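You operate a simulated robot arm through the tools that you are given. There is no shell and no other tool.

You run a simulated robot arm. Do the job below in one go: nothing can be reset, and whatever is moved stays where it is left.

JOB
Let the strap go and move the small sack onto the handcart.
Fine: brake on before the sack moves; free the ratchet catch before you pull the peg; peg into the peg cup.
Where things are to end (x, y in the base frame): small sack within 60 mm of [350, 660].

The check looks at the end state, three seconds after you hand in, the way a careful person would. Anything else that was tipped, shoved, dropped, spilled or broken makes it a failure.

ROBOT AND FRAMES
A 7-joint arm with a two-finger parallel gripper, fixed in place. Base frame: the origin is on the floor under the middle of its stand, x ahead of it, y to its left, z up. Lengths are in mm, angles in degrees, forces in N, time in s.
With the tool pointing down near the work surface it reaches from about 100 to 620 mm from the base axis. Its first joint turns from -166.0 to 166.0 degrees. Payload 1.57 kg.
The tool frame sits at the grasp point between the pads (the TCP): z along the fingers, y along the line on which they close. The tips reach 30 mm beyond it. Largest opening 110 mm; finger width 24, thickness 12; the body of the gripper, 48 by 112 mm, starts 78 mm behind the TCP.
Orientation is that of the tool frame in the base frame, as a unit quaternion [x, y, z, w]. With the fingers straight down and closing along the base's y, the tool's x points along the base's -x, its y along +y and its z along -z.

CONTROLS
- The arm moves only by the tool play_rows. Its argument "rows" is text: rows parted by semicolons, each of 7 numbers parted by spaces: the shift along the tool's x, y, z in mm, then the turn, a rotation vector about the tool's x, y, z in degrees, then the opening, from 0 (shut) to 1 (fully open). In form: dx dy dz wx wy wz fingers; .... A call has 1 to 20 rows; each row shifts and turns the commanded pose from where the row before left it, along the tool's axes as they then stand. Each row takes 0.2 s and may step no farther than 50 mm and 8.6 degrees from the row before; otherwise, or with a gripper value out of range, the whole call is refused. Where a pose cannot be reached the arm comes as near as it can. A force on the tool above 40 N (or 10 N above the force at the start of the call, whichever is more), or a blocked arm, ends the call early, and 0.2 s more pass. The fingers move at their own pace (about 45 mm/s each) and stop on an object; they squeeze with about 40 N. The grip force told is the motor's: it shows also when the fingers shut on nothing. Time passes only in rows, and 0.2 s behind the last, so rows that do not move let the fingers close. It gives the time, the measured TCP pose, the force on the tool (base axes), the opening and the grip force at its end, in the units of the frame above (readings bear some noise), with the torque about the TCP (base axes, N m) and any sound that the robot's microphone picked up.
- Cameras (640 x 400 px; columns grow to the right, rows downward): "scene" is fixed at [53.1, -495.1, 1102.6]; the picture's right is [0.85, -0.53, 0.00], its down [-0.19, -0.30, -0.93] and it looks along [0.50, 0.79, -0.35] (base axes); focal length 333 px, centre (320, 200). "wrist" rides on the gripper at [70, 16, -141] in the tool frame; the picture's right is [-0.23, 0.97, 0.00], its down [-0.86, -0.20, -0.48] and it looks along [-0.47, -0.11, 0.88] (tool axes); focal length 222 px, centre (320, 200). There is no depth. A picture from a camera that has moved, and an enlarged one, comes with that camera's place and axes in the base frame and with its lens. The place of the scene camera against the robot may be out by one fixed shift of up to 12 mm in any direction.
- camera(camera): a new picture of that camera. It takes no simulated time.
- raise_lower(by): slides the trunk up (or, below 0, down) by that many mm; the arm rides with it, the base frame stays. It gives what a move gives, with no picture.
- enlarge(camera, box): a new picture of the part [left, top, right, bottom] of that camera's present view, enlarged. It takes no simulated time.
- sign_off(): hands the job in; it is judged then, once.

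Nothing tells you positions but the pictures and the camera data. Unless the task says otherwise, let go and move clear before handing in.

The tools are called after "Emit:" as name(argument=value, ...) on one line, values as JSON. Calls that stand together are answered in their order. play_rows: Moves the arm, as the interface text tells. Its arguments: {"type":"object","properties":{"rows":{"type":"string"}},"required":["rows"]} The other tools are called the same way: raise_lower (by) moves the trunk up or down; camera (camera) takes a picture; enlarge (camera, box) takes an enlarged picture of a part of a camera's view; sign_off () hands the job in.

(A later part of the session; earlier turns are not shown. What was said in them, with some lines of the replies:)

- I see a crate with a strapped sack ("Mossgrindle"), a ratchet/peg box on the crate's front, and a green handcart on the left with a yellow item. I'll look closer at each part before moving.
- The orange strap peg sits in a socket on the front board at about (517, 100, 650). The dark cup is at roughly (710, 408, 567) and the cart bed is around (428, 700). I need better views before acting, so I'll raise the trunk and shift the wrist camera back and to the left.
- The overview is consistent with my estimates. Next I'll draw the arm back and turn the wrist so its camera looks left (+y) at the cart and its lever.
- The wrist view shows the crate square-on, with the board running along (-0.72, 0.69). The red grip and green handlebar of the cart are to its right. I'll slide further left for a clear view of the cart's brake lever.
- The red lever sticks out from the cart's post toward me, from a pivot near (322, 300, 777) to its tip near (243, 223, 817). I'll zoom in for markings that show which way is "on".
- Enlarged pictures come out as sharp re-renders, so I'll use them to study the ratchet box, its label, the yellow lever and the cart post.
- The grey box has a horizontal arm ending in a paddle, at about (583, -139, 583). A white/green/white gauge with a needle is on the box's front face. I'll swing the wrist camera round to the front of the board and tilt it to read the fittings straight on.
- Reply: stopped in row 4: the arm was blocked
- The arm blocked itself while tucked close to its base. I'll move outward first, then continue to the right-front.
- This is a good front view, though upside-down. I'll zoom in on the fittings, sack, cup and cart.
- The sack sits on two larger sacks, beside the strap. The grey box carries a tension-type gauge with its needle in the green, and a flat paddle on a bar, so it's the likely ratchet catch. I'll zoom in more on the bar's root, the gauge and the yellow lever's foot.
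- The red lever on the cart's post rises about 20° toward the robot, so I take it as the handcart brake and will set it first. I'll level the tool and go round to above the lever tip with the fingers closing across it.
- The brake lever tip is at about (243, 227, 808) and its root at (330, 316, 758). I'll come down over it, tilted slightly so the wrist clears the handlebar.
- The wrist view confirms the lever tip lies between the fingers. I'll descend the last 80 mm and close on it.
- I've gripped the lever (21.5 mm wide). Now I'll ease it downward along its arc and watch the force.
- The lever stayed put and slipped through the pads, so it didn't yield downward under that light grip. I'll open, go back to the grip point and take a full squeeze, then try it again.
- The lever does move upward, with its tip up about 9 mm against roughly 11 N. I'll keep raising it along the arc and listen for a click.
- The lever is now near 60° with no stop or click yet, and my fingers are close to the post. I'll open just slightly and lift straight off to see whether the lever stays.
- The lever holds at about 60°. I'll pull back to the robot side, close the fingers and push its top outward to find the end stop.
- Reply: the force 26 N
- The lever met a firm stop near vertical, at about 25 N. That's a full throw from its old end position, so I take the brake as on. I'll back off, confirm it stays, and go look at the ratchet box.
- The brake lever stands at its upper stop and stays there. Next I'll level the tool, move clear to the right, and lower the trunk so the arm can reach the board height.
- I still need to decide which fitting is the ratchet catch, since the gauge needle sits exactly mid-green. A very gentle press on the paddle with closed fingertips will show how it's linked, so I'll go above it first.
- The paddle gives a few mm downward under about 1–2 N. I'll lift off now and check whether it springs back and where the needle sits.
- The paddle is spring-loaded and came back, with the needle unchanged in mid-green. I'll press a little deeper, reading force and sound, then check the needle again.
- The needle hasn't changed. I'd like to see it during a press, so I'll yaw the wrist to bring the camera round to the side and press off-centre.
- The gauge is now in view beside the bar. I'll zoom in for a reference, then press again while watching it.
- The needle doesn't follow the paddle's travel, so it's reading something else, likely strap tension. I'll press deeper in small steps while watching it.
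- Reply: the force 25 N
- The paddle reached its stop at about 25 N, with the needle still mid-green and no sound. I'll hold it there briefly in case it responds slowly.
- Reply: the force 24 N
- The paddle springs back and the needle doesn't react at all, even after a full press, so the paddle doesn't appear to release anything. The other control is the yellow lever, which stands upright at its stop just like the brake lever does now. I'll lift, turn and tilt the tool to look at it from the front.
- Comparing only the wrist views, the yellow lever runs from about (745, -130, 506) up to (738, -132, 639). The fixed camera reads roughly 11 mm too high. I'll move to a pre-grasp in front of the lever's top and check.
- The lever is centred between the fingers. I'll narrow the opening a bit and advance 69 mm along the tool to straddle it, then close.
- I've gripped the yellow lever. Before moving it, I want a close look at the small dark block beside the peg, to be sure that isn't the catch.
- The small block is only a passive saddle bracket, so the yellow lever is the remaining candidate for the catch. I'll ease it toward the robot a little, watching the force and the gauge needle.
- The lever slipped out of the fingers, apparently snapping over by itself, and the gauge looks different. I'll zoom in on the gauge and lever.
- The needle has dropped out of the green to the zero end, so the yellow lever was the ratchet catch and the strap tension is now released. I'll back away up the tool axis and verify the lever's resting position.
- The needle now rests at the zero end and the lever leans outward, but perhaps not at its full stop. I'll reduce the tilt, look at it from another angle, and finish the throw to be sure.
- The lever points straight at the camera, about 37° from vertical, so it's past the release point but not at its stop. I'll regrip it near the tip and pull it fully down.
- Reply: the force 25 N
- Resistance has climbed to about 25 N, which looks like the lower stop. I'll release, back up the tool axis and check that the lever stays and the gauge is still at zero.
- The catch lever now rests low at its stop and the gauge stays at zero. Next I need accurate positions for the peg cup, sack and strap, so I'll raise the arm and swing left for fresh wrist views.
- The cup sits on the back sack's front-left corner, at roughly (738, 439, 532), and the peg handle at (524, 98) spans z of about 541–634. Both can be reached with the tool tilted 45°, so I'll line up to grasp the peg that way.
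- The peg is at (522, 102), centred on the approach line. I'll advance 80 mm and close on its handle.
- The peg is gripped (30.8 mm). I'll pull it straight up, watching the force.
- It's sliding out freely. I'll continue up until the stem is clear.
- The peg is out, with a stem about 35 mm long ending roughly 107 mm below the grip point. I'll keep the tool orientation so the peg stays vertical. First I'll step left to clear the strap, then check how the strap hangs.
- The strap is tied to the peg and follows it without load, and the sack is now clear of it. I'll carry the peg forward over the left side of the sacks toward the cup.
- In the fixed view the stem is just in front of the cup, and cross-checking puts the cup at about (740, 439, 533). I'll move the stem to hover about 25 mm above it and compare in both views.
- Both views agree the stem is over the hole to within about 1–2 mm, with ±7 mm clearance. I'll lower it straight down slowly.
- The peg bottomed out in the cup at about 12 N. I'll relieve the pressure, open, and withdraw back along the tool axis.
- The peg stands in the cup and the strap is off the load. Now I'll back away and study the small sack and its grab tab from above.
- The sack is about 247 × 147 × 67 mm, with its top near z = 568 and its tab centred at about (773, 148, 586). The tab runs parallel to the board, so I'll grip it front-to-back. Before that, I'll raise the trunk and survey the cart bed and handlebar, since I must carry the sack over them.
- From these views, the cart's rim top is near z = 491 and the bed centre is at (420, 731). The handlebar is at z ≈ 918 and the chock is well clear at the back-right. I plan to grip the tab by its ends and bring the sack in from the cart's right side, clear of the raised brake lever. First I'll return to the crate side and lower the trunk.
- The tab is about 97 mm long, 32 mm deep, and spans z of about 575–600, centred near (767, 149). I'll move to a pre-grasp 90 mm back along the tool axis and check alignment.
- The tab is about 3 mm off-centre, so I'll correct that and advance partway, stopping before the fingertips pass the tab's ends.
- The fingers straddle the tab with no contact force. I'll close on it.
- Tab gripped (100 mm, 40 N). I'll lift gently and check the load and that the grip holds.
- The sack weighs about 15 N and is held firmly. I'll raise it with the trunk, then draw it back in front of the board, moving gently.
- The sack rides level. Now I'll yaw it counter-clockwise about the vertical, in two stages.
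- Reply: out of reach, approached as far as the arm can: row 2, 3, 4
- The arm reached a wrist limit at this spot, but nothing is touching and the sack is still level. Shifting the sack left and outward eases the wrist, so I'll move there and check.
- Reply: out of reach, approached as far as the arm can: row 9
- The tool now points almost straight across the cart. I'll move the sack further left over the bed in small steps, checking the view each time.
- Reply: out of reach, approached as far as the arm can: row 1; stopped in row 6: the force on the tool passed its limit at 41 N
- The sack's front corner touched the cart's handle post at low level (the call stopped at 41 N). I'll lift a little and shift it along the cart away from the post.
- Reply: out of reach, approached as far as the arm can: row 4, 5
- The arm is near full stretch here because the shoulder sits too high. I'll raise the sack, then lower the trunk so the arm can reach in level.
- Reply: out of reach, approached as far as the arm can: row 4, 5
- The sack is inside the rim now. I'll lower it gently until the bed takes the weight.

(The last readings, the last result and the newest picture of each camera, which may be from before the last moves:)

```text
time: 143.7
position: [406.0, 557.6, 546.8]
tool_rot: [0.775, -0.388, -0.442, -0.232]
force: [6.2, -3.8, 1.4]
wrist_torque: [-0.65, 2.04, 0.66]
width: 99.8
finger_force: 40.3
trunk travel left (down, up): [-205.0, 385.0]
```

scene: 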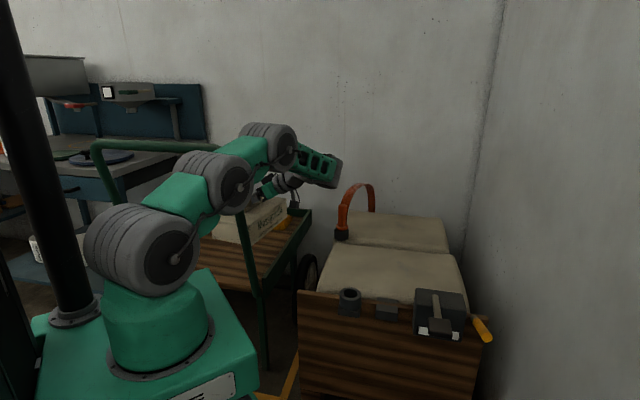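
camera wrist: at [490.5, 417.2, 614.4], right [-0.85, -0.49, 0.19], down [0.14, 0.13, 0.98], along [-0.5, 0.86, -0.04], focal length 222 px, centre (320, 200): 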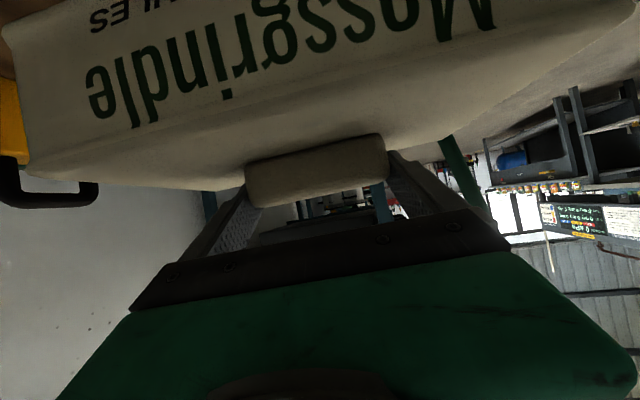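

The bed has taken the weight, with one corner touching first and only a millimetre or two of tilt. I'll ease a touch lower, open, and back straight out along the tool axis.

Emit:
play_rows(rows="0.9 0 0.5 0 0 0 0;0 0 0 0 0 0 0.95;0 0 0 0 0 0 1;0 0 0 0 0 0 1;0 0 0 0 0 0 1")

Emit:
camera(camera="wrist")

Emit:
enlarge(camera="scene", box=[200, 150, 340, 290])

```text
time: 144.9
position: [405.1, 558.6, 543.8]
tool_rot: [0.775, -0.388, -0.442, -0.23]
force: [0.1, 0.0, -1.0]
wrist_torque: [0.03, -0.03, -0.02]
width: 110.3
finger_force: 0.0
trunk travel left (down, up): [-205.0, 385.0]
```

```text
taken
camera wrist: at [484.5, 422.4, 554.6], right [-0.85, -0.49, 0.18], down [0.14, 0.12, 0.98], along [-0.5, 0.86, -0.04], focal length 222 px, centre (320, 200)
```

wrist: 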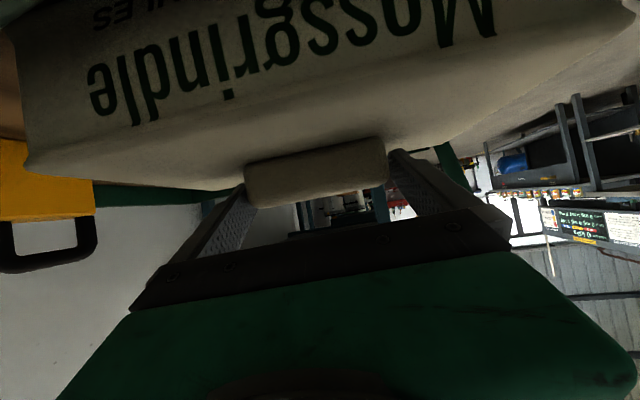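

```text
2.86 times, centred on (270, 220) of scene
camera zoom: at [53.1, -495.1, 1102.6], right [0.85, -0.53, 0.0], down [-0.19, -0.3, -0.93], along [0.5, 0.79, -0.35], focal length 950 px, centre (463, 143)
```

zoom: 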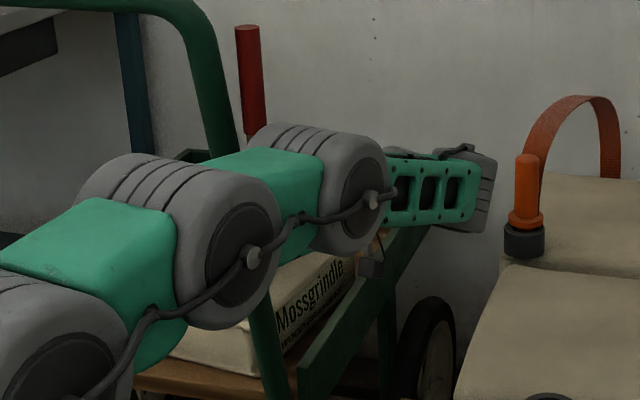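

Emit:
play_rows(rows="0 0 -15 0 0 0 1;0 0 -25 0 0 0 1;0 0 -40 0 0 0 1;0 0 -40 0 0 0 1;0 0 0 0 0 0 1")

Emit:
camera(camera="wrist")

Emit:
camera(camera="scene")

```text
time: 146.1
position: [448.3, 481.9, 597.4]
tool_rot: [0.775, -0.388, -0.443, -0.23]
force: [0.2, 1.0, -0.2]
wrist_torque: [-0.01, 0.02, 0.02]
width: 110.3
finger_force: 0.1
out of reach, approached as far as the arm can: row 4
trunk travel left (down, up): [-205.0, 385.0]
```

```text
taken
camera wrist: at [528.5, 345.7, 608.0], right [-0.85, -0.49, 0.18], down [0.14, 0.12, 0.98], along [-0.5, 0.86, -0.04], focal length 222 px, centre (320, 200)
```

wrist: 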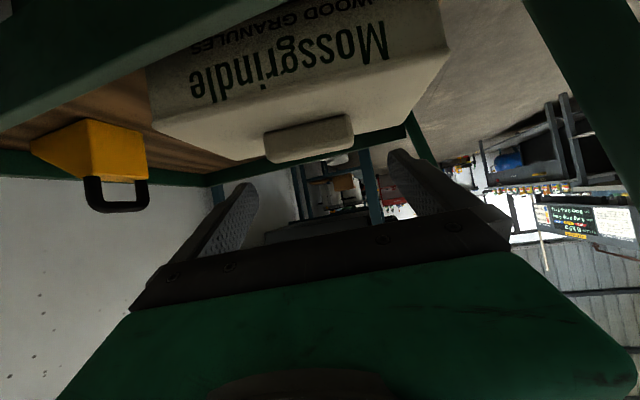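

```text
taken
```

scene: 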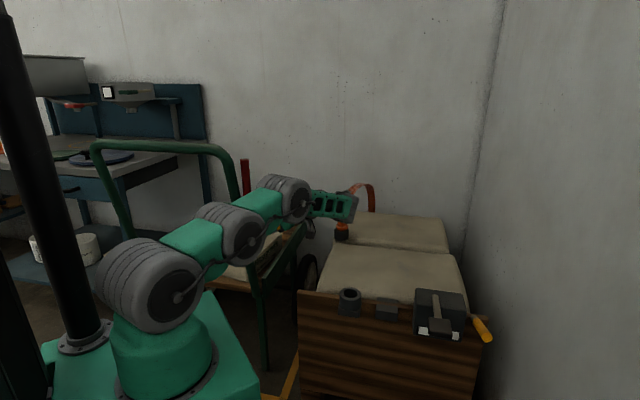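

The sack rests on the cart at roughly (405, 558), inside the rim but about 115 mm short of the target. I'll push its label side with closed fingertips from the right. First I'll turn the wrist, close the fingers and line up behind the sack above the rim.

Emit:
play_rows(rows="0 0 0 6.05 0.07 3.5 0.7;0 0 0 6.05 0.07 3.5 0.4;0 0 0 0 0 0 0.1;0 0 0 0 0 0 0;0 0 0 0 0 0 0;0 0 0 0 0 0 0")

Emit:
camera(camera="wrist")

```text
time: 147.5
position: [450.1, 485.0, 595.9]
tool_rot: [0.722, -0.479, -0.411, -0.282]
force: [0.3, 0.1, 0.5]
wrist_torque: [0.01, -0.02, 0.04]
width: 0.0
finger_force: 4.6
trunk travel left (down, up): [-205.0, 385.0]
```

```text
taken
camera wrist: at [494.4, 332.7, 606.3], right [-0.95, -0.27, 0.18], down [0.17, 0.09, 0.98], along [-0.28, 0.96, -0.04], focal length 222 px, centre (320, 200)
```

wrist: 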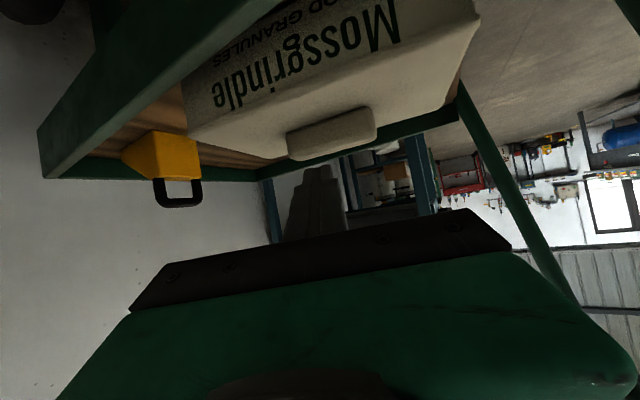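

Emit:
enlarge(camera="wrist", box=[160, 0, 500, 200])

```text
1.88 times, centred on (330, 100) of wrist
camera zoom: at [494.4, 332.7, 606.3], right [-0.95, -0.27, 0.18], down [0.17, 0.09, 0.98], along [-0.28, 0.96, -0.04], focal length 418 px, centre (301, 388)
```

zoom: 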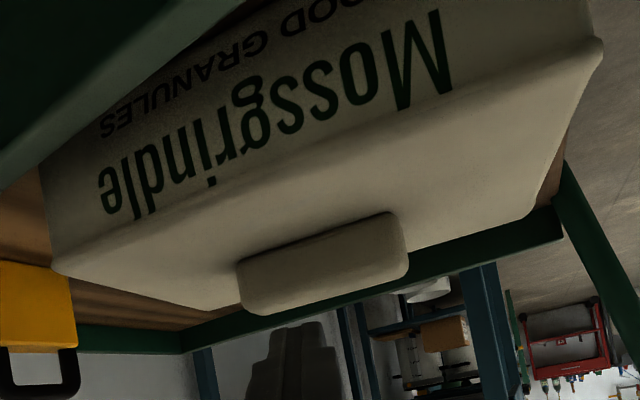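

Emit:
play_rows(rows="9.2 3.6 -16 0 0 0 0;9.3 3.6 -16 0 0 0 0;23.3 0.4 13.5 0 0 0 0;23.3 0.4 13.5 0 0 0 0;12 0.2 7 0 0 0 0;0 0 0 0 0 0 0")

Emit:
camera(camera="wrist")

Emit:
enlarge(camera="scene", box=[200, 130, 380, 290])

```text
time: 148.9
position: [457.5, 448.4, 526.7]
tool_rot: [0.722, -0.479, -0.412, -0.282]
force: [0.6, -0.2, -0.8]
wrist_torque: [-0.02, 0.02, 0.01]
width: 0.3
finger_force: 21.8
trunk travel left (down, up): [-205.0, 385.0]
```

```text
taken
camera wrist: at [501.9, 296.6, 536.8], right [-0.95, -0.27, 0.18], down [0.17, 0.09, 0.98], along [-0.28, 0.96, -0.04], focal length 222 px, centre (320, 200)
```

wrist: 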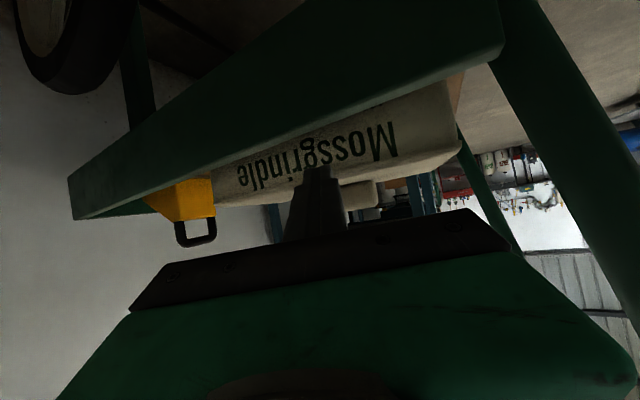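

```text
2.50 times, centred on (290, 210) of scene
camera zoom: at [53.1, -495.1, 1102.6], right [0.85, -0.53, 0.0], down [-0.19, -0.3, -0.93], along [0.5, 0.79, -0.35], focal length 831 px, centre (395, 175)
```

zoom: 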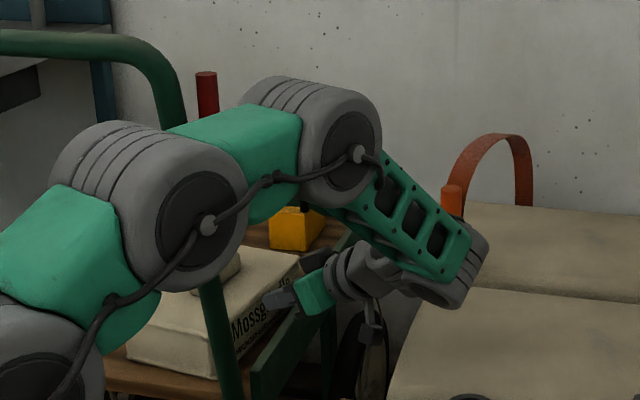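

Emit:
play_rows(rows="8.6 0.1 5 0 0 0 0;0 0 0 0 0 0 0")

Emit:
enlarge(camera="wrist", box=[200, 80, 440, 230])

```text
time: 149.5
position: [457.6, 447.5, 516.3]
tool_rot: [0.723, -0.479, -0.411, -0.282]
force: [-0.4, 0.3, -0.1]
wrist_torque: [0.03, 0.01, 0.01]
width: 0.0
finger_force: 21.6
trunk travel left (down, up): [-205.0, 385.0]
```

```text
2.67 times, centred on (320, 155) of wrist
camera zoom: at [502.4, 296.5, 526.5], right [-0.95, -0.27, 0.18], down [0.17, 0.09, 0.98], along [-0.28, 0.96, -0.04], focal length 592 px, centre (320, 320)
```

zoom: 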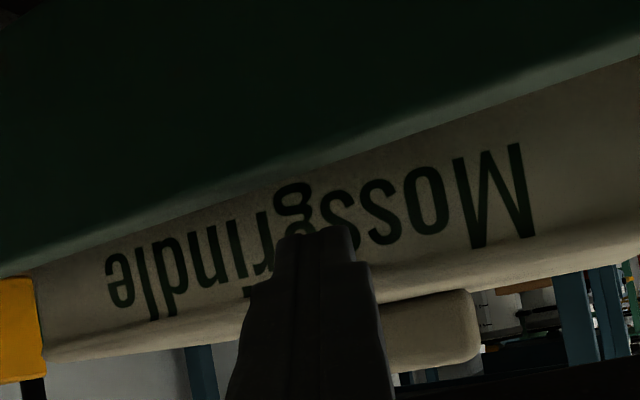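

The closed fingertips are at the middle of the label face, just above the rim. I'll start pushing gently.

Emit:
play_rows(rows="-5 1 8.6 0 0 0 0;-5 1 8.6 0 0 0 0;-5 1 8.6 0 0 0 0")

Emit:
camera(camera="wrist")

```text
time: 150.3
position: [443.1, 473.7, 516.2]
tool_rot: [0.722, -0.479, -0.411, -0.283]
force: [0.3, -2.8, -1.6]
wrist_torque: [-0.05, -0.04, 0.02]
width: 0.0
finger_force: 20.9
trunk travel left (down, up): [-205.0, 385.0]
```

```text
taken
camera wrist: at [487.2, 323.0, 526.7], right [-0.95, -0.27, 0.18], down [0.17, 0.09, 0.98], along [-0.28, 0.96, -0.04], focal length 222 px, centre (320, 200)
```

wrist: 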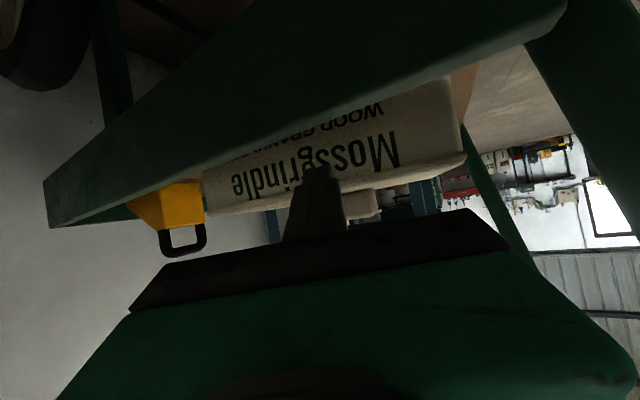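

Emit:
play_rows(rows="-4 0.8 6.9 0 0 0 0;-4 0.8 6.9 0 0 0 0;-4 0.8 6.9 0 0 0 0;-4 0.8 6.9 0 0 0 0;0 0 0 0 0 0 0")

Emit:
camera(camera="wrist")

Emit:
enlarge(camera="scene", box=[180, 130, 360, 290])

```text
time: 151.5
position: [428.7, 502.2, 517.3]
tool_rot: [0.722, -0.479, -0.412, -0.283]
force: [2.3, -4.8, 3.2]
wrist_torque: [0.02, 0.05, 0.05]
width: 0.0
finger_force: 21.2
trunk travel left (down, up): [-205.0, 385.0]
```

```text
taken
camera wrist: at [473.1, 351.6, 526.8], right [-0.95, -0.27, 0.18], down [0.17, 0.09, 0.98], along [-0.28, 0.96, -0.04], focal length 222 px, centre (320, 200)
```

wrist: 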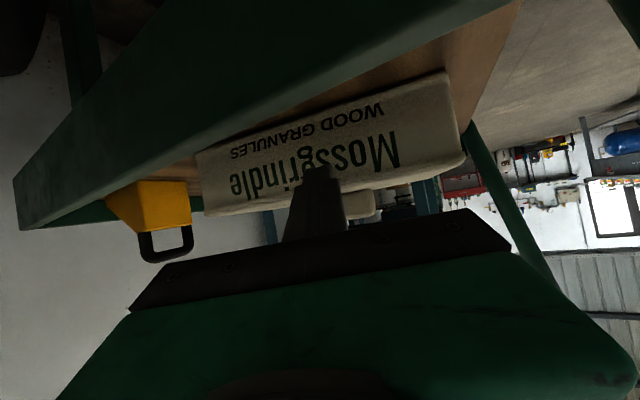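

```text
2.50 times, centred on (270, 210) of scene
camera zoom: at [53.1, -495.1, 1102.6], right [0.85, -0.53, 0.0], down [-0.19, -0.3, -0.93], along [0.5, 0.79, -0.35], focal length 831 px, centre (445, 175)
```

zoom: 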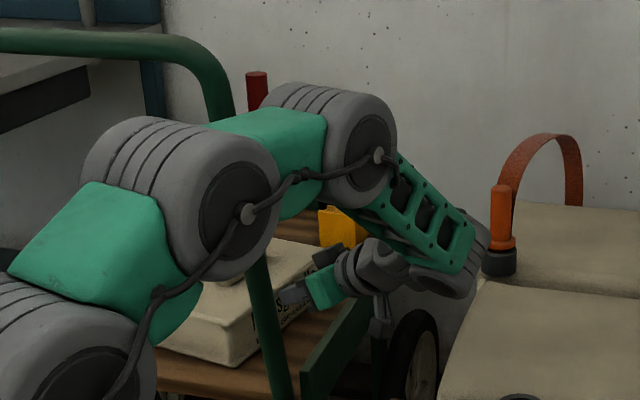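

Emit:
play_rows(rows="-4 0.8 6.9 0 0 0 0;-4 0.8 6.9 0 0 0 0;-4 0.8 6.9 0 0 0 0;-4 0.8 6.9 0 0 0 0;0 0 0 0 0 0 0")

Emit:
camera(camera="wrist")

Emit:
enlarge(camera="scene", box=[180, 130, 360, 290])

```text
time: 152.7
position: [409.5, 532.3, 517.8]
tool_rot: [0.723, -0.479, -0.411, -0.281]
force: [-0.4, -2.3, -1.1]
wrist_torque: [-0.07, -0.05, 0.07]
width: 0.0
finger_force: 21.5
trunk travel left (down, up): [-205.0, 385.0]
```

```text
taken
camera wrist: at [455.7, 381.6, 527.0], right [-0.95, -0.27, 0.18], down [0.17, 0.09, 0.98], along [-0.28, 0.96, -0.04], focal length 222 px, centre (320, 200)
```

wrist: 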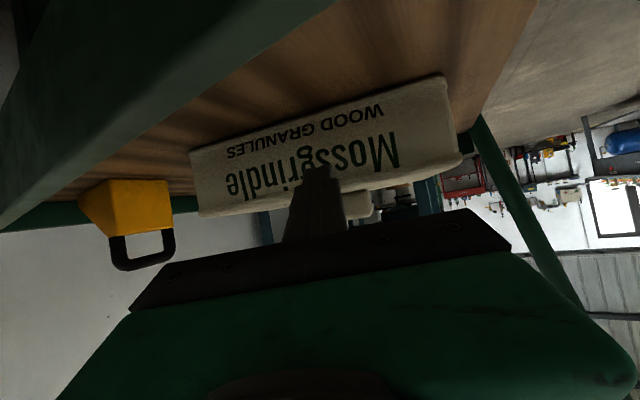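

```text
2.50 times, centred on (270, 210) of scene
camera zoom: at [53.1, -495.1, 1102.6], right [0.85, -0.53, 0.0], down [-0.19, -0.3, -0.93], along [0.5, 0.79, -0.35], focal length 831 px, centre (445, 175)
```

zoom: 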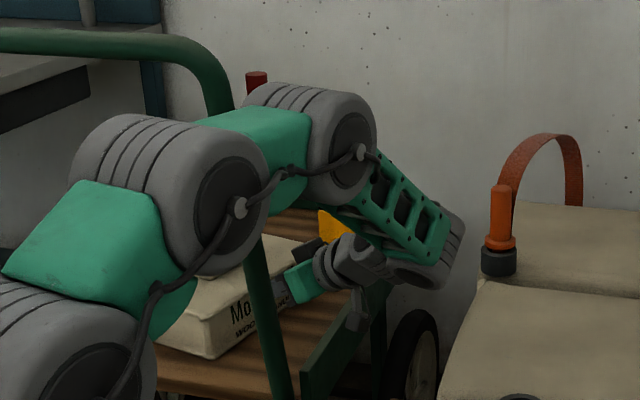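

Emit:
play_rows(rows="-4 0.8 6.9 0 0 0 0;-4 0.8 6.9 0 0 0 0;-4 0.8 6.9 0 0 0 0;0 0 0 0 0 0 0")

Emit:
camera(camera="wrist")

Emit:
enlarge(camera="scene", box=[180, 130, 360, 290])

```text
time: 153.7
position: [402.6, 553.8, 517.6]
tool_rot: [0.722, -0.479, -0.412, -0.283]
force: [1.8, -3.3, 2.0]
wrist_torque: [0.01, -0.01, 0.03]
width: 0.3
finger_force: 21.4
trunk travel left (down, up): [-205.0, 385.0]
```

```text
taken
camera wrist: at [447.2, 402.4, 527.2], right [-0.95, -0.27, 0.18], down [0.17, 0.09, 0.98], along [-0.28, 0.96, -0.04], focal length 222 px, centre (320, 200)
```

wrist: 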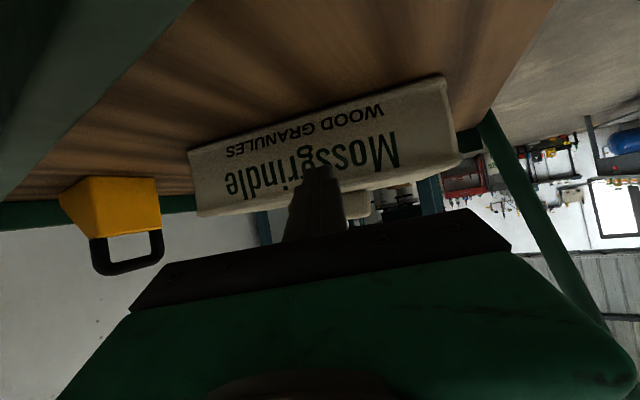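

```text
2.50 times, centred on (270, 210) of scene
camera zoom: at [53.1, -495.1, 1102.6], right [0.85, -0.53, 0.0], down [-0.19, -0.3, -0.93], along [0.5, 0.79, -0.35], focal length 831 px, centre (445, 175)
```

zoom: 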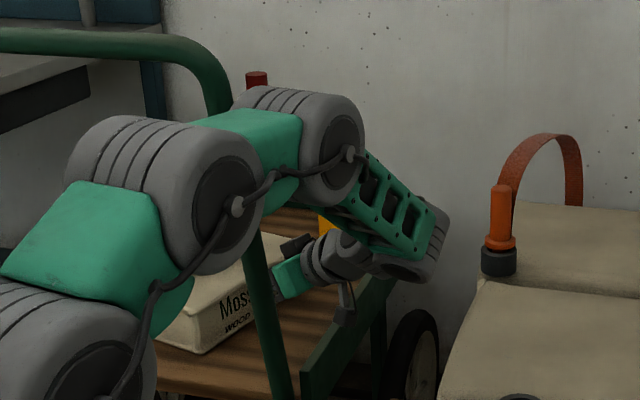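

The sack is now at about (360, 646), roughly 17 mm from the target. I'll back the fingers off the way they came, then lift clear of the cart.

Emit:
play_rows(rows="5 -1 -8.6 0 0 0 0;10 -2 -17.2 0 0 0 0;10 -2 -17.2 0 0 0 0;10 -2 -17.2 0 0 0 0;-20 0 -14 0 0 0 0;-20 0 -14 0 0 0 0;-20 0 -14 0 0 0 0;0 0 0 0 0 0 0")

Emit:
camera(camera="wrist")

Emit:
camera(camera="scene")

```text
time: 155.5
position: [438.0, 486.2, 591.6]
tool_rot: [0.723, -0.479, -0.412, -0.281]
force: [-0.3, -0.4, -0.3]
wrist_torque: [0.04, 0.02, -0.01]
width: 0.0
finger_force: 21.2
trunk travel left (down, up): [-205.0, 385.0]
```

```text
taken
camera wrist: at [482.3, 334.3, 601.3], right [-0.95, -0.27, 0.18], down [0.17, 0.09, 0.98], along [-0.28, 0.96, -0.04], focal length 222 px, centre (320, 200)
```

wrist: 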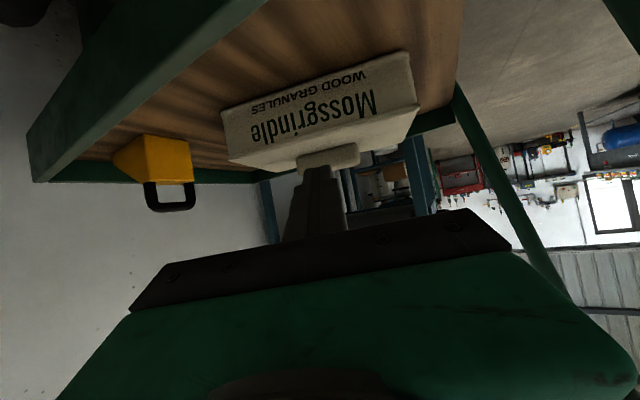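

```text
taken
```

scene: 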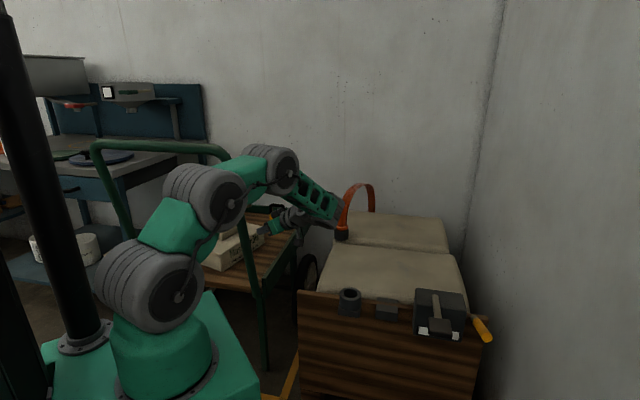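

The sack sits squarely on the bed near (362, 650). I'll withdraw the arm from the cart, turning the wrist back as it goes.

Emit:
play_rows(rows="-4.9 1.2 -35 0 0 0 0;-8 1.2 -35 0 0 0 0;-12 1.2 -35 0 0 0 0;0 0 0 6.9 0.1 4 0;0 0 0 6.9 0.1 4 0;0 0 0 6.9 0.1 4 0;0 0 0 6.9 0.1 4 0;0 0 0 6.9 0.1 4 0;-10 0 -30 0 0 0 0;-10 0 -30 0 0 0 0;0 0 0 0 0 0 0")

Emit:
camera(camera="wrist")

Emit:
camera(camera="scene")

```text
time: 157.9
position: [448.7, 367.4, 708.9]
tool_rot: [-0.516, 0.697, 0.29, 0.405]
force: [0.2, 0.7, -0.4]
wrist_torque: [0.0, -0.02, -0.01]
width: 0.1
finger_force: 21.0
trunk travel left (down, up): [-205.0, 385.0]
```

```text
taken
camera wrist: at [385.6, 224.0, 719.9], right [-0.9, 0.4, 0.18], down [0.18, -0.04, 0.98], along [0.4, 0.91, -0.04], focal length 222 px, centre (320, 200)
```

wrist: 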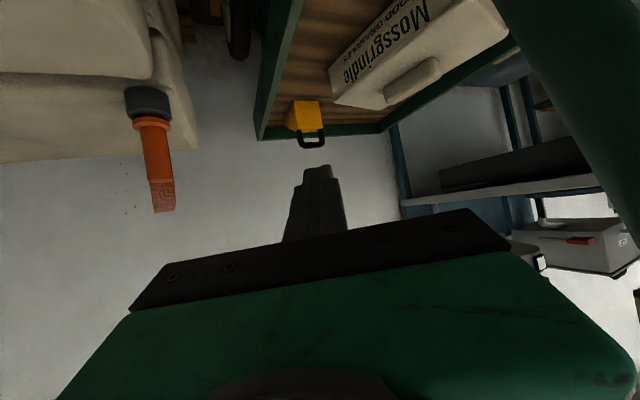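

```text
taken
```

scene: 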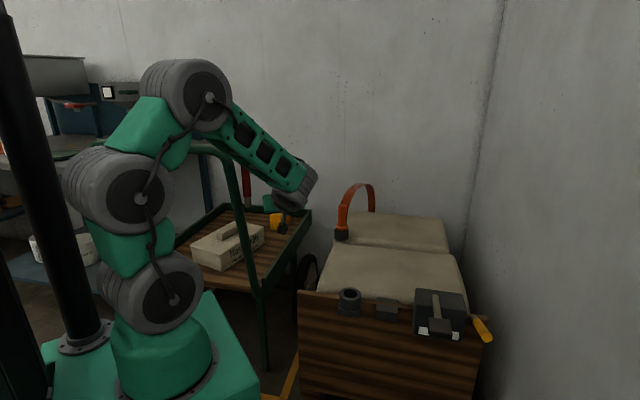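

Emit:
play_rows(rows="-2.4 -19.2 -37.9 0 0 0 0;-2.4 -19.2 -37.9 0 0 0 0;-2.4 -19.2 -37.9 0 0 0 0;-2.4 -19.2 -37.9 0 0 0 0;-2.4 -19.2 -37.9 0 0 0 0;-2.4 -19.2 -37.9 0 0 0 0;-2.4 -19.2 -37.9 0 0 0 0;0 0 0 0 7 0 0;0 0 0 0 7 0 0;0 0 0 0 7 0 0;0 0 0 0 0 0 0")

Emit:
raise_lower(by=240)

Emit:
camera(camera="wrist")

Emit:
camera(camera="scene")

```text
time: 160.3
position: [507.5, 121.3, 859.7]
tool_rot: [-0.56, 0.759, 0.191, 0.272]
force: [1.3, 0.4, -0.5]
wrist_torque: [-0.02, -0.02, -0.02]
width: 0.0
finger_force: 21.6
trunk travel left (down, up): [-205.0, 385.0]
```

```text
time: 162.8
position: [508.1, 120.4, 1098.1]
tool_rot: [-0.56, 0.759, 0.192, 0.272]
force: [-0.3, 0.9, 0.6]
wrist_torque: [0.02, -0.01, 0.01]
width: 0.0
finger_force: 21.4
trunk travel left (down, up): [-445.0, 145.0]
```

```text
taken
camera wrist: at [449.0, -10.4, 1165.3], right [-0.88, 0.46, 0.13], down [0.29, 0.29, 0.91], along [0.38, 0.84, -0.39], focal length 222 px, centre (320, 200)
```

wrist: 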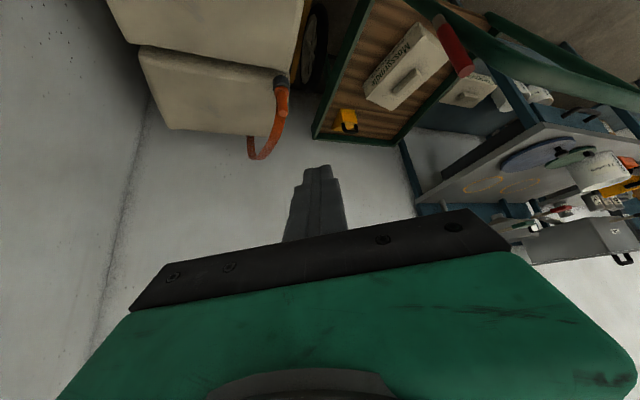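

```text
taken
```

scene: 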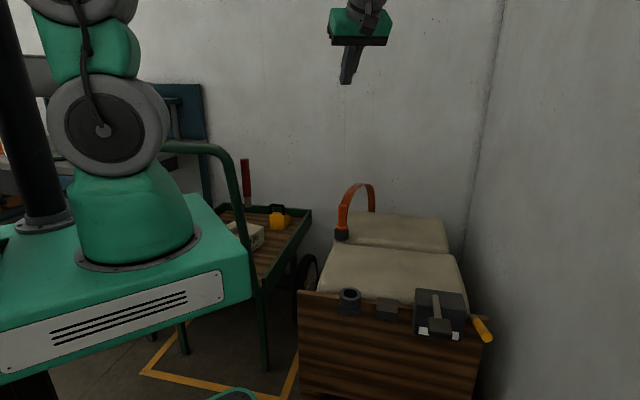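

Emit:
enlarge(camera="wrist", box=[300, 0, 500, 150])

Emit:
enlarge(camera="scene", box=[200, 140, 330, 270])

Emit:
enlarge(camera="scene", box=[320, 170, 500, 350])

```text
2.67 times, centred on (400, 75) of wrist
camera zoom: at [449.0, -10.4, 1165.3], right [-0.88, 0.46, 0.13], down [0.29, 0.29, 0.91], along [0.38, 0.84, -0.39], focal length 592 px, centre (107, 533)
```

zoom: 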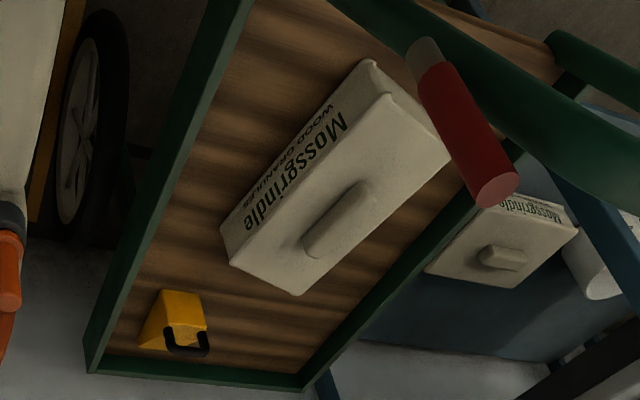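

```text
3.08 times, centred on (265, 205) of scene
camera zoom: at [53.1, -495.1, 1102.6], right [0.85, -0.53, 0.0], down [-0.19, -0.3, -0.93], along [0.5, 0.79, -0.35], focal length 1023 px, centre (489, 185)
```

zoom: 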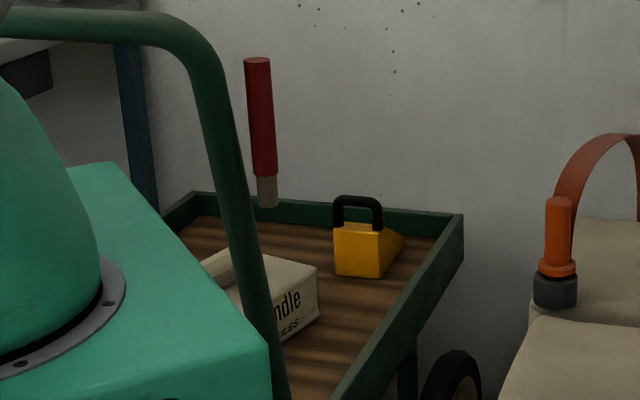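

```text
2.22 times, centred on (410, 260) of scene
camera zoom: at [53.1, -495.1, 1102.6], right [0.85, -0.53, 0.0], down [-0.19, -0.3, -0.93], along [0.5, 0.79, -0.35], focal length 739 px, centre (120, 67)
```

zoom: 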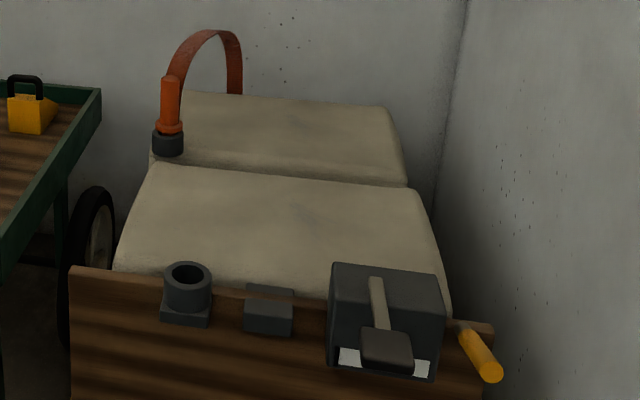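

Final check: the sack sits flat on the handcart at about (355–362, 650–660), within 60 mm of [350, 660]. The brake lever is up at its stop and the catch lever is down with the gauge at zero. The peg stands in the cup, and the cart, chock and big sacks are where they were. The gripper is empty and clear, so I'm handing in.

Emit:
sign_off()

```text
The job is handed in.
```

I moved the small sack onto the handcart and handed the job in. From the last wrist view it sits at about (355–362, 650–660), roughly 10–15 mm from [350, 660]. I don't have the result of the check.

- **Brake:** I raised the red lever on the cart's post to its upper stop before the sack moved. Nothing labels which way is on. I judged it from the lever starting at its lower stop.
- **Ratchet catch:** I pulled the yellow lever on the board down to its stop before touching the peg. The gauge needle dropped from mid-green to the end of its scale, which I took to mean the strap tension was gone.
- **Peg:** It stands upright in the peg cup, with the strap still tied to it and clear of the load.
- **Sack:** I set it down on the bed near (405, 558), then pushed it to its final spot with closed fingertips.

These could count against the job:

- **Paddle pressed:** Before I found the right catch, I pressed the paddle on the grey box several times, once to its stop. It sprang back and the gauge did not react.
- **Post touched:** The sack's corner touched the cart's handle post once at about 41 N while I was bringing it in. In the fixed camera, the cart and the yellow chock had not moved afterwards.

The gripper is empty and clear of everything.
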